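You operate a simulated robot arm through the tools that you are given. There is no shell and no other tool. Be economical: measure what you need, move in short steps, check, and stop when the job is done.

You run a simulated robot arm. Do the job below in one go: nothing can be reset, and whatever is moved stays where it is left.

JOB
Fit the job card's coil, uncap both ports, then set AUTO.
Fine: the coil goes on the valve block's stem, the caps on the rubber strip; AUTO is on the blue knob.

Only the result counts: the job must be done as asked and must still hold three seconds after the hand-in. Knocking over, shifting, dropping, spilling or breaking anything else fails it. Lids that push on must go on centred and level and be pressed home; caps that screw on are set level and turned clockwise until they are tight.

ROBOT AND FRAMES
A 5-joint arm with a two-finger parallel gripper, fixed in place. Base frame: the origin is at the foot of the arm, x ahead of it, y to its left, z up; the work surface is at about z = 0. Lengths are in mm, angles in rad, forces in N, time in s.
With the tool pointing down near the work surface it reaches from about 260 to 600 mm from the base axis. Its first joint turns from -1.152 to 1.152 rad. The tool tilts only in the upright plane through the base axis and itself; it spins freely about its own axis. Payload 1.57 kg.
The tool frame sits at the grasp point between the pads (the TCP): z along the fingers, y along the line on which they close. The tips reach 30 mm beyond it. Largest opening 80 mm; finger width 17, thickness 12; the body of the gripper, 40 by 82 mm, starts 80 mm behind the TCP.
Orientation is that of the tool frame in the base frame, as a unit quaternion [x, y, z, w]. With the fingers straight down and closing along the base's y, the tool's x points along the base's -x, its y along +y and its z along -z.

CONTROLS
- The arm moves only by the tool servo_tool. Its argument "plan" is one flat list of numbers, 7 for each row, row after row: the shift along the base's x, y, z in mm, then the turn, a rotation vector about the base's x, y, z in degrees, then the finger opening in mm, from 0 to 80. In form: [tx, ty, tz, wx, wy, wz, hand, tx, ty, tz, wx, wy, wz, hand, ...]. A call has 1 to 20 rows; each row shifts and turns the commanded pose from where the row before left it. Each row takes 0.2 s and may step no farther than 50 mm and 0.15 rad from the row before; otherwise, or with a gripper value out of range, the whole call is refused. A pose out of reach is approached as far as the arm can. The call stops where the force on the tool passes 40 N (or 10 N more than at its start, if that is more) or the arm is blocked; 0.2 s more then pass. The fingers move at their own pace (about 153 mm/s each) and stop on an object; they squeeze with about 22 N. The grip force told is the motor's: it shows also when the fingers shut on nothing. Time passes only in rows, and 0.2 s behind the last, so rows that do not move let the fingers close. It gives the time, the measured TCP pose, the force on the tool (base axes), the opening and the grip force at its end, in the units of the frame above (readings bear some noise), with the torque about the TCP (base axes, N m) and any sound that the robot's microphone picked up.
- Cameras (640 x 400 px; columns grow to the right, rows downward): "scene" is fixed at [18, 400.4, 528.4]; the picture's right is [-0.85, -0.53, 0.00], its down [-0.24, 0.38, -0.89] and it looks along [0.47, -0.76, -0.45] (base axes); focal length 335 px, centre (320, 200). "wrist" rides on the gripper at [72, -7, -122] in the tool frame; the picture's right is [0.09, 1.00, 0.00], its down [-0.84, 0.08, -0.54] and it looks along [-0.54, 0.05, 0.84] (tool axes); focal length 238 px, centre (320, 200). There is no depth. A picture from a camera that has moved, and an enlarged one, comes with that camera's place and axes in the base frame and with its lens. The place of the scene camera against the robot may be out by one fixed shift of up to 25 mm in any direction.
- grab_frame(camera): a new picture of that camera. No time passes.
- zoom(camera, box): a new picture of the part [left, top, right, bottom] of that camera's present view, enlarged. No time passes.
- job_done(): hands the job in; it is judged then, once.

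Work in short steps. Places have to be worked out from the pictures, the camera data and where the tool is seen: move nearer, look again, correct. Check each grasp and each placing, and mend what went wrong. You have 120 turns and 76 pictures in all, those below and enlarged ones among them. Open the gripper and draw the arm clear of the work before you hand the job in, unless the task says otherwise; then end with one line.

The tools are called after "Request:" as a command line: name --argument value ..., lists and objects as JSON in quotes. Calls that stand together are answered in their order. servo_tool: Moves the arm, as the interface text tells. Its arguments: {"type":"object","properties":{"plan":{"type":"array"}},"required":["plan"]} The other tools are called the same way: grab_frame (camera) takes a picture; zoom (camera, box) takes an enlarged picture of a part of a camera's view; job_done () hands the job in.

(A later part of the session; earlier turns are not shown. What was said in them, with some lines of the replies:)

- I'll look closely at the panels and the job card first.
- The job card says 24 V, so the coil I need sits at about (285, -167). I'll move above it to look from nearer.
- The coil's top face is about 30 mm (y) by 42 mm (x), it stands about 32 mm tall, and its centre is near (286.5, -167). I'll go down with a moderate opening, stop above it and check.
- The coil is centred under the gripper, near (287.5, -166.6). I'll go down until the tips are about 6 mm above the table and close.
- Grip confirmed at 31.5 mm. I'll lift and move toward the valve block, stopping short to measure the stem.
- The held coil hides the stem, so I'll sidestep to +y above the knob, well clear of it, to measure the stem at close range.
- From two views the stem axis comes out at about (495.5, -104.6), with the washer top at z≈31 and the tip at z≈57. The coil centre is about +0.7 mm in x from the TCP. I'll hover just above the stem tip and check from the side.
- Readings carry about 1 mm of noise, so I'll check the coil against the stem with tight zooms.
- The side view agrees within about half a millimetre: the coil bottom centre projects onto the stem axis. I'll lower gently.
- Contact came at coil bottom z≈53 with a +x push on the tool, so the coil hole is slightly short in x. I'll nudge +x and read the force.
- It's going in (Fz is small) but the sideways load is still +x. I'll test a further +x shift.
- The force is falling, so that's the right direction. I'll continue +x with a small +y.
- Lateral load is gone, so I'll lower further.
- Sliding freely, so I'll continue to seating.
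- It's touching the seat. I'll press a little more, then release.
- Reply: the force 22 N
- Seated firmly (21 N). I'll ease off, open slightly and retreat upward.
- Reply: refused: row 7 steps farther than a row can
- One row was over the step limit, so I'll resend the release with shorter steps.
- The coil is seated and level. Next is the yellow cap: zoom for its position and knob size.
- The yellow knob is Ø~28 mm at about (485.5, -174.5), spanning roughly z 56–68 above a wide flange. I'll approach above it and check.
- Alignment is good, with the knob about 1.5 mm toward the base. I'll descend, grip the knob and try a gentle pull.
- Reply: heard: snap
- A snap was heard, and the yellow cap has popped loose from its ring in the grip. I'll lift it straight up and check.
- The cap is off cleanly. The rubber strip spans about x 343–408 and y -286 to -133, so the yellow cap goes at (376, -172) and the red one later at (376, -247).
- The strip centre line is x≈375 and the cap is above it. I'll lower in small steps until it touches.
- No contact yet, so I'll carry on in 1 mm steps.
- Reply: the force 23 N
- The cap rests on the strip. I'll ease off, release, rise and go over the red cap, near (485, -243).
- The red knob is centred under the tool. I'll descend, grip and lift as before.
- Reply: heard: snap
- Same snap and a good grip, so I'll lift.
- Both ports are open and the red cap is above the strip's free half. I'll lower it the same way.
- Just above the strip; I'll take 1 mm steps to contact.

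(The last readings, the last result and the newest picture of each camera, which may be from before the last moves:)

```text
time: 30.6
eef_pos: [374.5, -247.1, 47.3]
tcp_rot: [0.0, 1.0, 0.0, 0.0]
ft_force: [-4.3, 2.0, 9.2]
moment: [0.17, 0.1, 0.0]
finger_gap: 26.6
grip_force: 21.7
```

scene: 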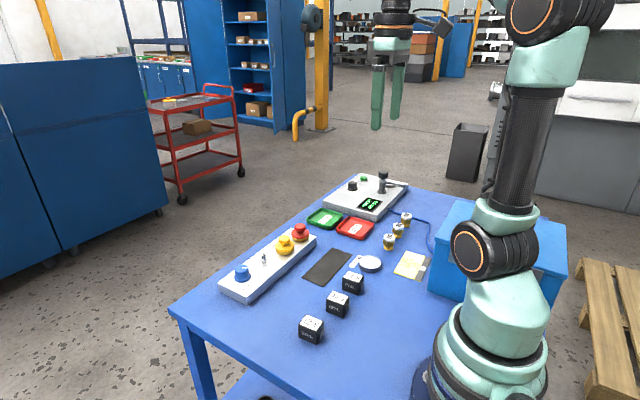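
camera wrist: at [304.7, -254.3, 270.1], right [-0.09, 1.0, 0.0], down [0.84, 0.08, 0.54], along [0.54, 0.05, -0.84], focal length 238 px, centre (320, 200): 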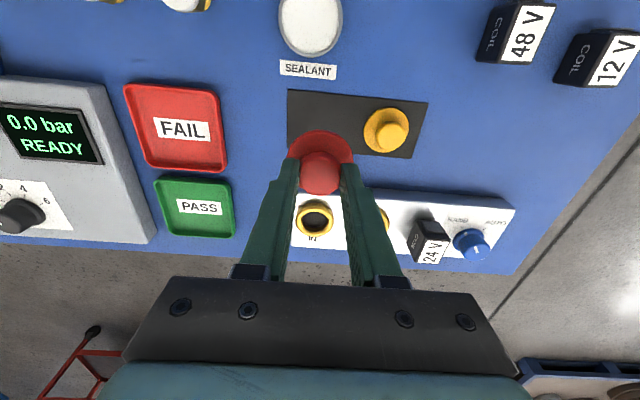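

Contact. I'll release, rise, and move toward the knob for a close look.

Request:
servo_tool --plan '[0, 0, 0.5, 0, 0, 0, 20, 0, 0, 0, 0, 0, 0, 46, 0, 0, 0, 0, 0, 0, 46, 0, 0, 25, 0, 0, 0, 46, 0, 0, 45, 0, 0, 0, 46, 0, 20, 40, 0, 0, 0, 46, 10, 47, 0, 0, 0, 0, 46, 10, 47, 0, 0, 0, 0, 46, 20, 45, 0, 0, 0, 0, 60, 20, 37, 0, 0, 0, 0, 60, 0, 0, 0, 0, 0, 0, 60]'

Request:
grab_frame --camera "wrist"

Request:
zoom --camera "scene" --box '[210, 200, 370, 300]'

```text
time: 33.0
eef_pos: [431.6, -50.1, 157.0]
tcp_rot: [0.001, 1.0, 0.0, 0.0]
ft_force: [-0.3, 0.1, 0.1]
moment: [-0.01, -0.01, -0.02]
finger_gap: 59.9
grip_force: 0.1
```

```text
33 pictures are left
camera wrist: at [361.0, -57.0, 278.8], right [-0.09, 1.0, 0.0], down [0.84, 0.08, 0.54], along [0.54, 0.05, -0.84], focal length 238 px, centre (320, 200)
```

wrist: 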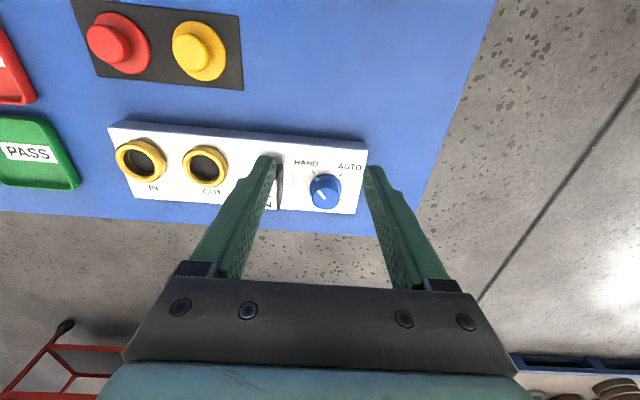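

```text
4.00 times, centred on (290, 250) of scene
camera zoom: at [18.0, 400.4, 528.4], right [-0.85, -0.53, 0.0], down [-0.24, 0.38, -0.89], along [0.47, -0.76, -0.45], focal length 1340 px, centre (440, 0)
```

zoom: 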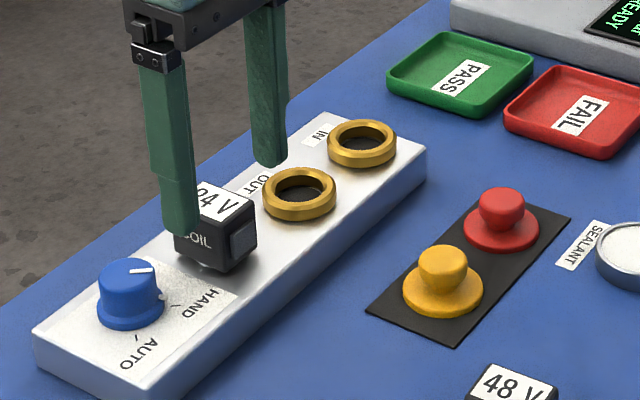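

Request:
zoom --camera "wrist" --box '[280, 145, 376, 220]'

Request:
zoom --camera "scene" --box '[224, 254, 284, 294]'

```text
5.33 times, centred on (328, 182) of wrist
camera zoom: at [361.0, -57.0, 278.8], right [-0.09, 1.0, 0.0], down [0.84, 0.08, 0.54], along [0.54, 0.05, -0.84], focal length 1271 px, centre (277, 293)
```

zoom: 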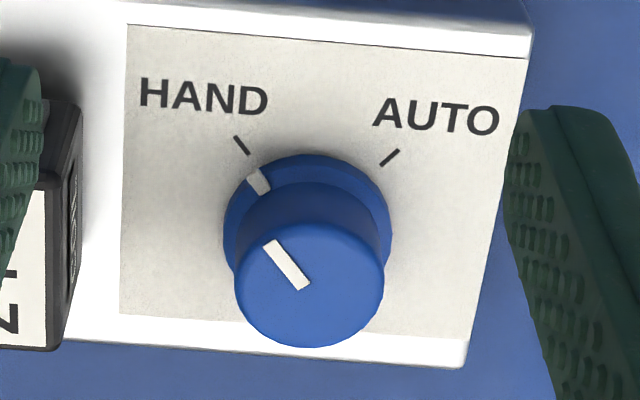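

```text
10.00 times, centred on (254, 274) of scene
camera zoom: at [18.0, 400.4, 528.4], right [-0.85, -0.53, 0.0], down [-0.24, 0.38, -0.89], along [0.47, -0.76, -0.45], focal length 3350 px, centre (980, -540)
```

zoom: 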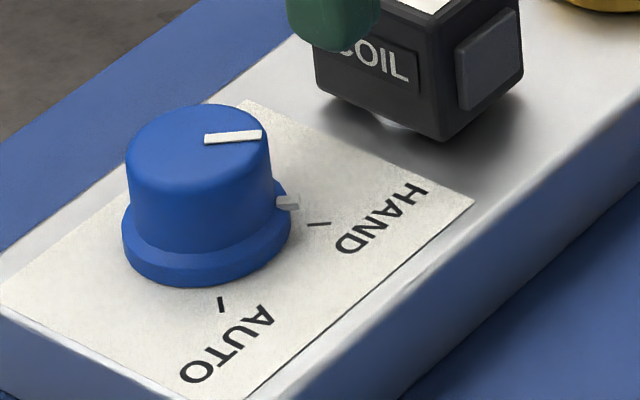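

The knob is at about (500.5, -37.5), with its top near z≈56 and a body Ø~30 mm. HAND to AUTO is about 90° clockwise from above. I'll move over it and check.

Request:
servo_tool --plan '[34, 6.5, 0, 0, 0, 0, 50, 34, 6, -20, 0, 0, 0, 50, 0, 0, -35, 0, 0, 0, 50, 0, 0, 0, 0, 0, 0, 50]'

Request:
grab_frame --camera "wrist"

Request:
zoom --camera "scene" --box '[204, 214, 300, 294]'

```text
time: 34.0
eef_pos: [501.9, -37.8, 101.8]
tcp_rot: [0.0, 1.0, 0.0, 0.0]
ft_force: [-0.3, 0.0, -0.8]
moment: [-0.03, 0.01, -0.02]
finger_gap: 50.0
grip_force: 0.1
```

```text
29 pictures are left
camera wrist: at [431.1, -42.8, 224.5], right [-0.09, 1.0, 0.0], down [0.84, 0.08, 0.54], along [0.54, 0.05, -0.84], focal length 238 px, centre (320, 200)
```

wrist: 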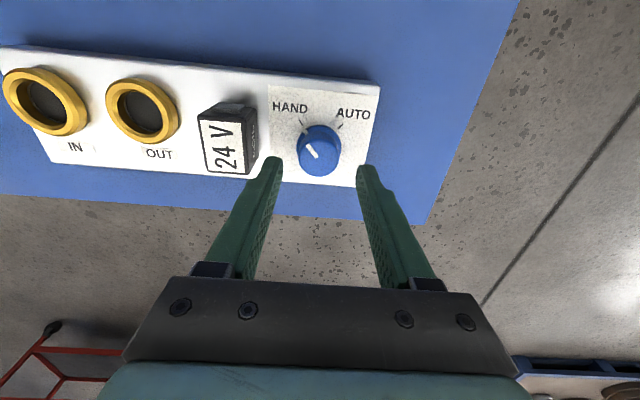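

```text
5.00 times, centred on (252, 254) of scene
camera zoom: at [18.0, 400.4, 528.4], right [-0.85, -0.53, 0.0], down [-0.24, 0.38, -0.89], along [0.47, -0.76, -0.45], focal length 1675 px, centre (660, -70)
```

zoom: 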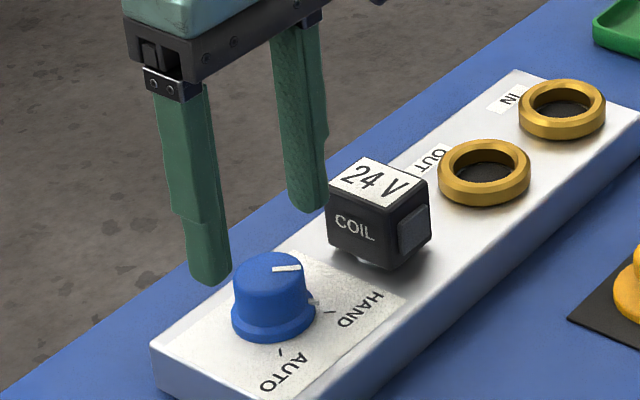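

Aligned within about 1 mm. I'll descend so the tips are just above the knob's skirt and grip.

Request:
servo_tool --plan '[-1, 0, -15, 0, 0, 0, 50, 0, 0, -14, 0, 0, 0, 50, 0, 0, 0, 0, 0, 0, 20, 0, 0, 0, 0, 0, 0, 20, 0, 0, 0, 0, 0, 0, 20]'

Request:
zoom --camera "scene" --box '[204, 214, 300, 294]'

```text
time: 35.2
eef_pos: [501.2, -38.0, 72.5]
tcp_rot: [-0.001, 1.0, 0.0, 0.001]
ft_force: [-5.5, 8.5, 8.5]
moment: [0.03, 0.24, 0.03]
finger_gap: 31.8
grip_force: 40.7
```

```text
5.00 times, centred on (252, 254) of scene
camera zoom: at [17.9, 400.4, 528.4], right [-0.85, -0.53, 0.0], down [-0.24, 0.38, -0.89], along [0.47, -0.76, -0.45], focal length 1675 px, centre (660, -70)
```

zoom: 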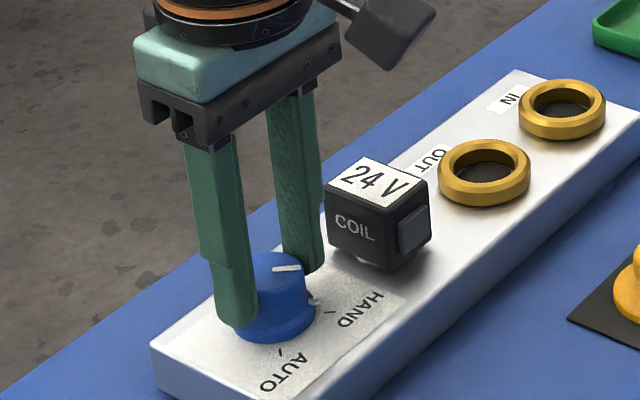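

Tips press on the skirt or taper slightly. I'll reopen, rise 3 mm, shift a hair to +y and regrip.

Request:
servo_tool --plan '[0, 0, 0, 0, 0, 0, 42, 0, 0.5, 3, 0, 0, 0, 42, 0, 0, 0, 0, 0, 0, 20, 0, 0, 0, 0, 0, 0, 20, 0, 0, 0, 0, 0, 0, 20]'

```text
time: 36.4
eef_pos: [501.3, -37.7, 73.9]
tcp_rot: [0.0, 1.0, 0.0, 0.001]
ft_force: [3.4, -4.1, -7.1]
moment: [0.16, -0.14, 0.04]
finger_gap: 31.6
grip_force: 40.6
```

Good grip. I'll start turning clockwise, 32° first.

Request:
servo_tool --plan '[0, 0, 0, 0, 0, -8, 20, 0, 0, 0, 0, 0, -8, 20, 0, 0, 0, 0, 0, -8, 20, 0, 0, 0, 0, 0, -8, 20]'

Request:
zoom --camera "scene" --box '[204, 214, 300, 294]'

```text
time: 37.4
eef_pos: [501.0, -37.4, 74.4]
tcp_rot: [0.275, 0.961, 0.001, 0.001]
ft_force: [14.1, 9.2, -15.6]
moment: [0.39, 0.58, 0.02]
finger_gap: 31.4
grip_force: 41.0
```

```text
5.00 times, centred on (252, 254) of scene
camera zoom: at [18.0, 400.4, 528.4], right [-0.85, -0.53, 0.0], down [-0.24, 0.38, -0.89], along [0.47, -0.76, -0.45], focal length 1675 px, centre (660, -70)
```

zoom: 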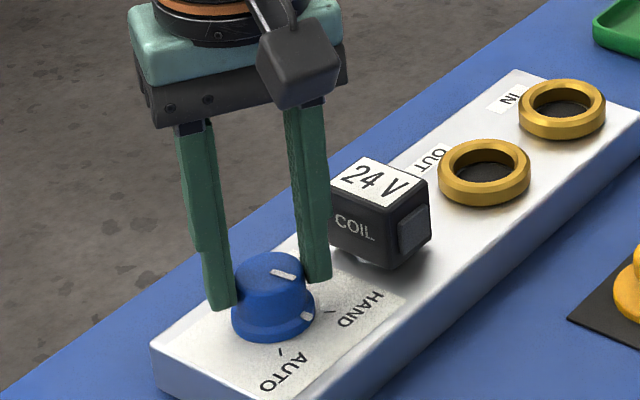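

The knob is turning with the tool. I'll ease z down 1 mm and continue.

Request:
servo_tool --plan '[0.3, 0.2, -1.2, 0, 0, -6, 20, 0, 0, 0, 0, 0, -8, 20, 0, 0, 0, 0, 0, -8, 20, 0, 0, 0, 0, 0, -8, 20]'

Request:
zoom --camera "scene" --box '[204, 214, 300, 294]'

```text
time: 38.4
eef_pos: [500.7, -38.0, 75.2]
tcp_rot: [0.516, 0.857, -0.002, -0.002]
ft_force: [-8.1, 20.1, 9.1]
moment: [0.43, -0.29, -0.01]
finger_gap: 31.6
grip_force: 40.8
```

```text
5.00 times, centred on (252, 254) of scene
camera zoom: at [17.9, 400.4, 528.4], right [-0.85, -0.53, 0.0], down [-0.24, 0.38, -0.89], along [0.47, -0.76, -0.45], focal length 1675 px, centre (660, -70)
```

zoom: 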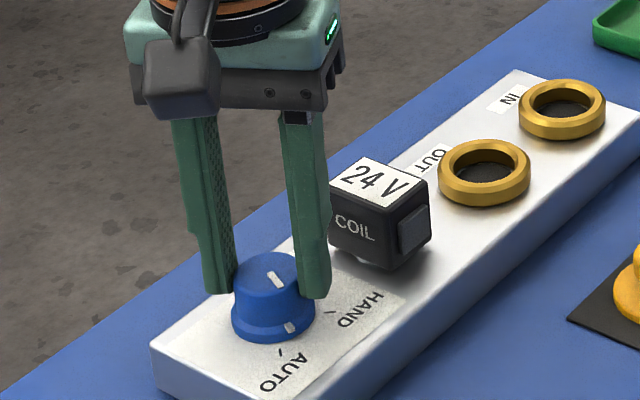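

62° done and the marker is nearing AUTO. I'll continue 24°.

Request:
servo_tool --plan '[0, 0.5, 0, 0, 0, -8, 20, 0, 0.3, 0, 0, 0, -8, 20, 0, 0, 0, 0, 0, -8, 20]'

Request:
zoom --camera "scene" --box '[224, 254, 284, 294]'

```text
time: 39.2
eef_pos: [502.3, -38.6, 73.6]
tcp_rot: [0.683, 0.73, 0.0, -0.001]
ft_force: [-15.0, 3.7, 21.1]
moment: [0.17, 0.32, 0.26]
finger_gap: 31.5
grip_force: 40.1
```

```text
10.00 times, centred on (254, 274) of scene
camera zoom: at [17.9, 400.4, 528.4], right [-0.85, -0.53, 0.0], down [-0.24, 0.38, -0.89], along [0.47, -0.76, -0.45], focal length 3350 px, centre (980, -540)
```

zoom: 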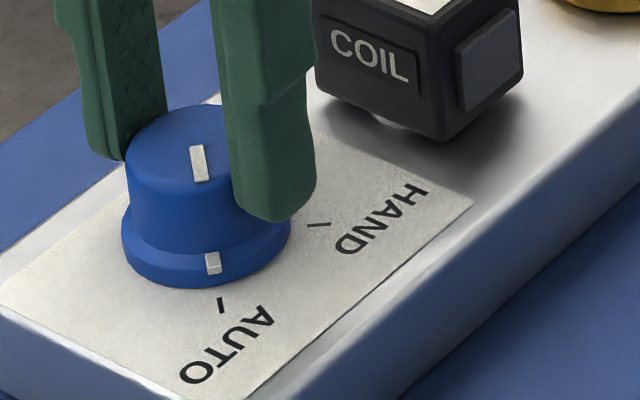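

Now 86° turned, with some resisting torque. I'll look closely at the marker against the AUTO tick.

Request:
zoom --camera "scene" --box '[230, 270, 266, 294]'

Request:
grab_frame --camera "wrist"

```text
16.00 times, centred on (248, 282) of scene
camera zoom: at [17.9, 400.4, 528.4], right [-0.85, -0.53, 0.0], down [-0.24, 0.38, -0.89], along [0.47, -0.76, -0.45], focal length 5360 px, centre (1472, -1112)
```

zoom: 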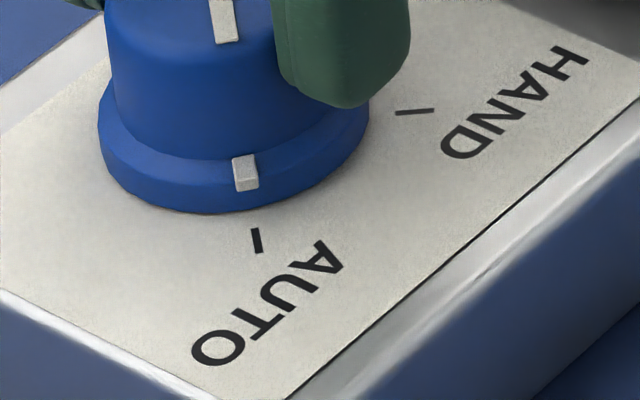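

```text
22 pictures are left
camera wrist: at [492.3, 33.1, 196.4], right [0.99, 0.16, 0.0], down [0.13, -0.83, 0.54], along [0.08, -0.54, -0.84], focal length 238 px, centre (320, 200)
```

wrist: 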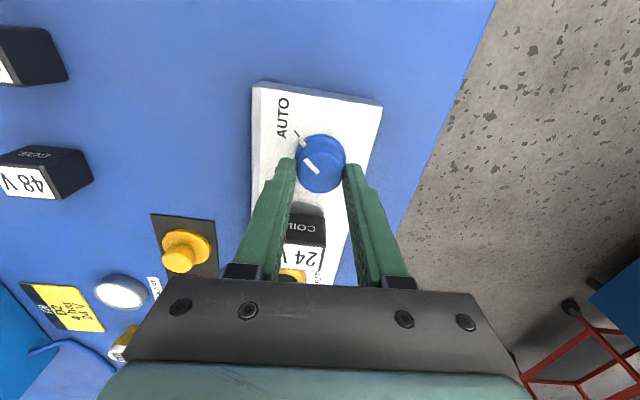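

Request:
zoom --camera "wrist" --box '[270, 100, 366, 200]'

```text
4.00 times, centred on (318, 150) of wrist
camera zoom: at [492.3, 33.1, 196.4], right [0.99, 0.16, 0.0], down [0.13, -0.83, 0.54], along [0.08, -0.54, -0.84], focal length 953 px, centre (328, 400)
```

zoom: 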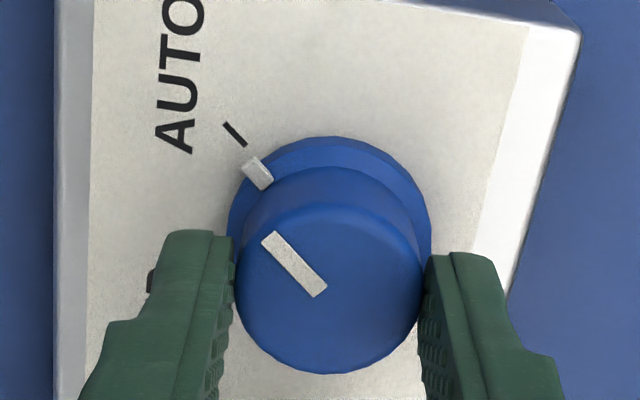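

The pointer lies along the AUTO tick within a couple of degrees. I'll release and lift clear to verify without load.

Request:
servo_tool --plan '[0, 0, 0, 0, 0, 0, 44, 0, 0, 0, 0, 0, 0, 44, 0, 0, 20, 0, 0, 0, 44, 0, 0, 30, 0, 0, 0, 44, 0, 0, 30, 0, 0, 0, 44, 0, 20, 10, 0, 0, 0, 44, 0, 0, 0, 0, 0, 0, 44]'

Request:
zoom --camera "scene" --box '[224, 254, 284, 294]'

Request:
grab_frame --camera "wrist"

```text
time: 40.8
eef_pos: [502.9, -17.2, 163.2]
tcp_rot: [0.682, 0.731, 0.0, -0.001]
ft_force: [-0.7, -0.4, 0.1]
moment: [0.0, 0.01, -0.01]
finger_gap: 43.9
grip_force: 0.0
```

```text
10.00 times, centred on (254, 274) of scene
camera zoom: at [18.0, 400.4, 528.4], right [-0.85, -0.53, 0.0], down [-0.24, 0.38, -0.89], along [0.47, -0.76, -0.45], focal length 3350 px, centre (980, -540)
```

zoom: 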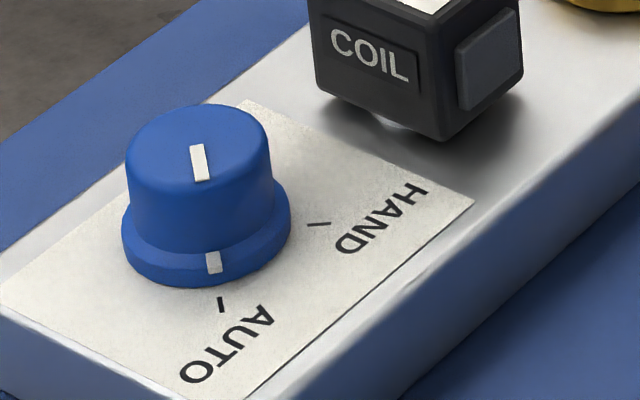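

```text
19 pictures are left
camera wrist: at [492.7, 54.9, 285.6], right [0.99, 0.16, 0.0], down [0.14, -0.83, 0.54], along [0.09, -0.53, -0.84], focal length 238 px, centre (320, 200)
```

wrist: 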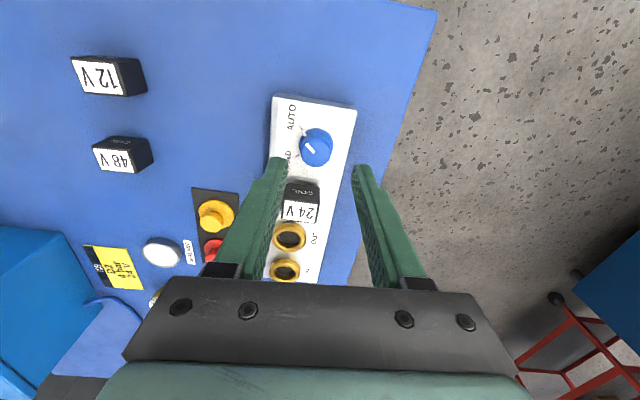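

Request:
zoom --camera "wrist" --box '[265, 90, 361, 180]'

Request:
zoom --camera "scene" --box '[230, 262, 266, 294]'

```text
4.44 times, centred on (313, 135) of wrist
camera zoom: at [492.7, 54.9, 285.6], right [0.99, 0.16, 0.0], down [0.14, -0.83, 0.54], along [0.09, -0.53, -0.84], focal length 1059 px, centre (351, 489)
```

zoom: 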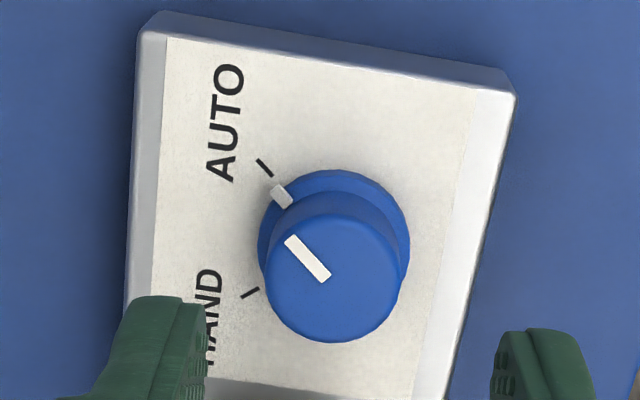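

```text
12.50 times, centred on (248, 278) of scene
camera zoom: at [18.0, 400.4, 528.4], right [-0.85, -0.53, 0.0], down [-0.24, 0.38, -0.89], along [0.47, -0.76, -0.45], focal length 4187 px, centre (1220, -775)
```

zoom: 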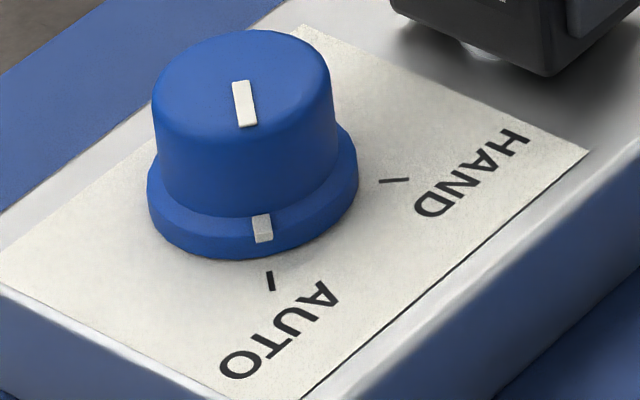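

The pointer is parallel to and in line with the AUTO tick. I'll draw the arm clear and check the whole scene.

Request:
servo_tool --plan '[-10, 30, 40, 0, 0, 0, 60, -30, 25, 30, 0, 0, 0, 60, -40, 25, 10, 0, 0, 0, 60, -40, 20, 0, 0, 0, 0, 60, 0, 0, 0, 0, 0, 0, 60]'

Request:
grab_frame --camera "scene"

Request:
zoom --camera "scene" --box '[210, 190, 390, 300]'

```text
refused: row 1 steps farther than a row can; nothing moved
```

```text
16 pictures are left
```

scene: 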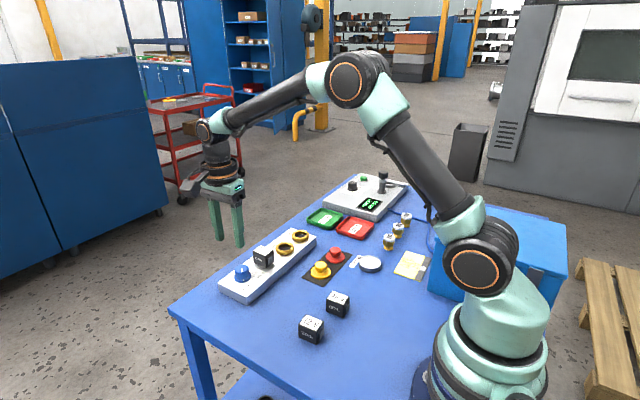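

```text
3.56 times, centred on (300, 245) of scene
camera zoom: at [18.0, 400.4, 528.4], right [-0.85, -0.53, 0.0], down [-0.24, 0.38, -0.89], along [0.47, -0.76, -0.45], focal length 1191 px, centre (391, 40)
```

zoom: 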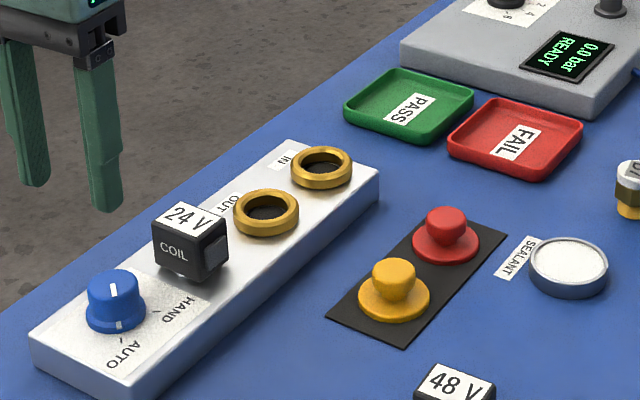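

Everything looks right: the coil is seated, the ports are open, both caps sit on the strip and the knob points to AUTO. I'll raise the arm clear with shorter steps.

Request:
servo_tool --plan '[0, 10, 40, 0, 0, 0, 60, -10, 10, 40, 0, 0, 0, 60, -20, 10, 20, 0, 0, 0, 60, 0, 0, 0, 0, 0, 0, 60]'

Request:
zoom --camera "scene" --box '[210, 190, 390, 300]'

```text
time: 41.8
eef_pos: [472.3, 15.4, 262.8]
tcp_rot: [0.682, 0.731, 0.0, 0.0]
ft_force: [0.4, -0.6, 0.0]
moment: [0.0, 0.03, -0.04]
finger_gap: 60.3
grip_force: 0.1
```

```text
3.56 times, centred on (300, 245) of scene
camera zoom: at [18.0, 400.4, 528.4], right [-0.85, -0.53, 0.0], down [-0.24, 0.38, -0.89], along [0.47, -0.76, -0.45], focal length 1191 px, centre (391, 40)
```

zoom: 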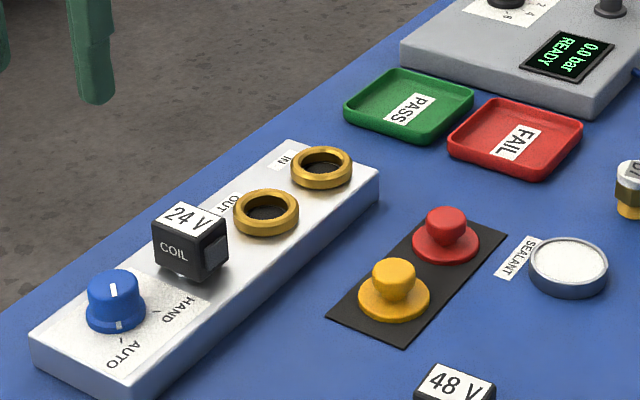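

The arm is clear with the gripper open, and nothing has moved since the last check, so I'm handing in.

Request:
job_done

```text
The job is handed in.
```

The 24 V coil is seated on the valve block's stem, both port caps are on the rubber strip, and the blue knob points to AUTO; I've handed the job in.
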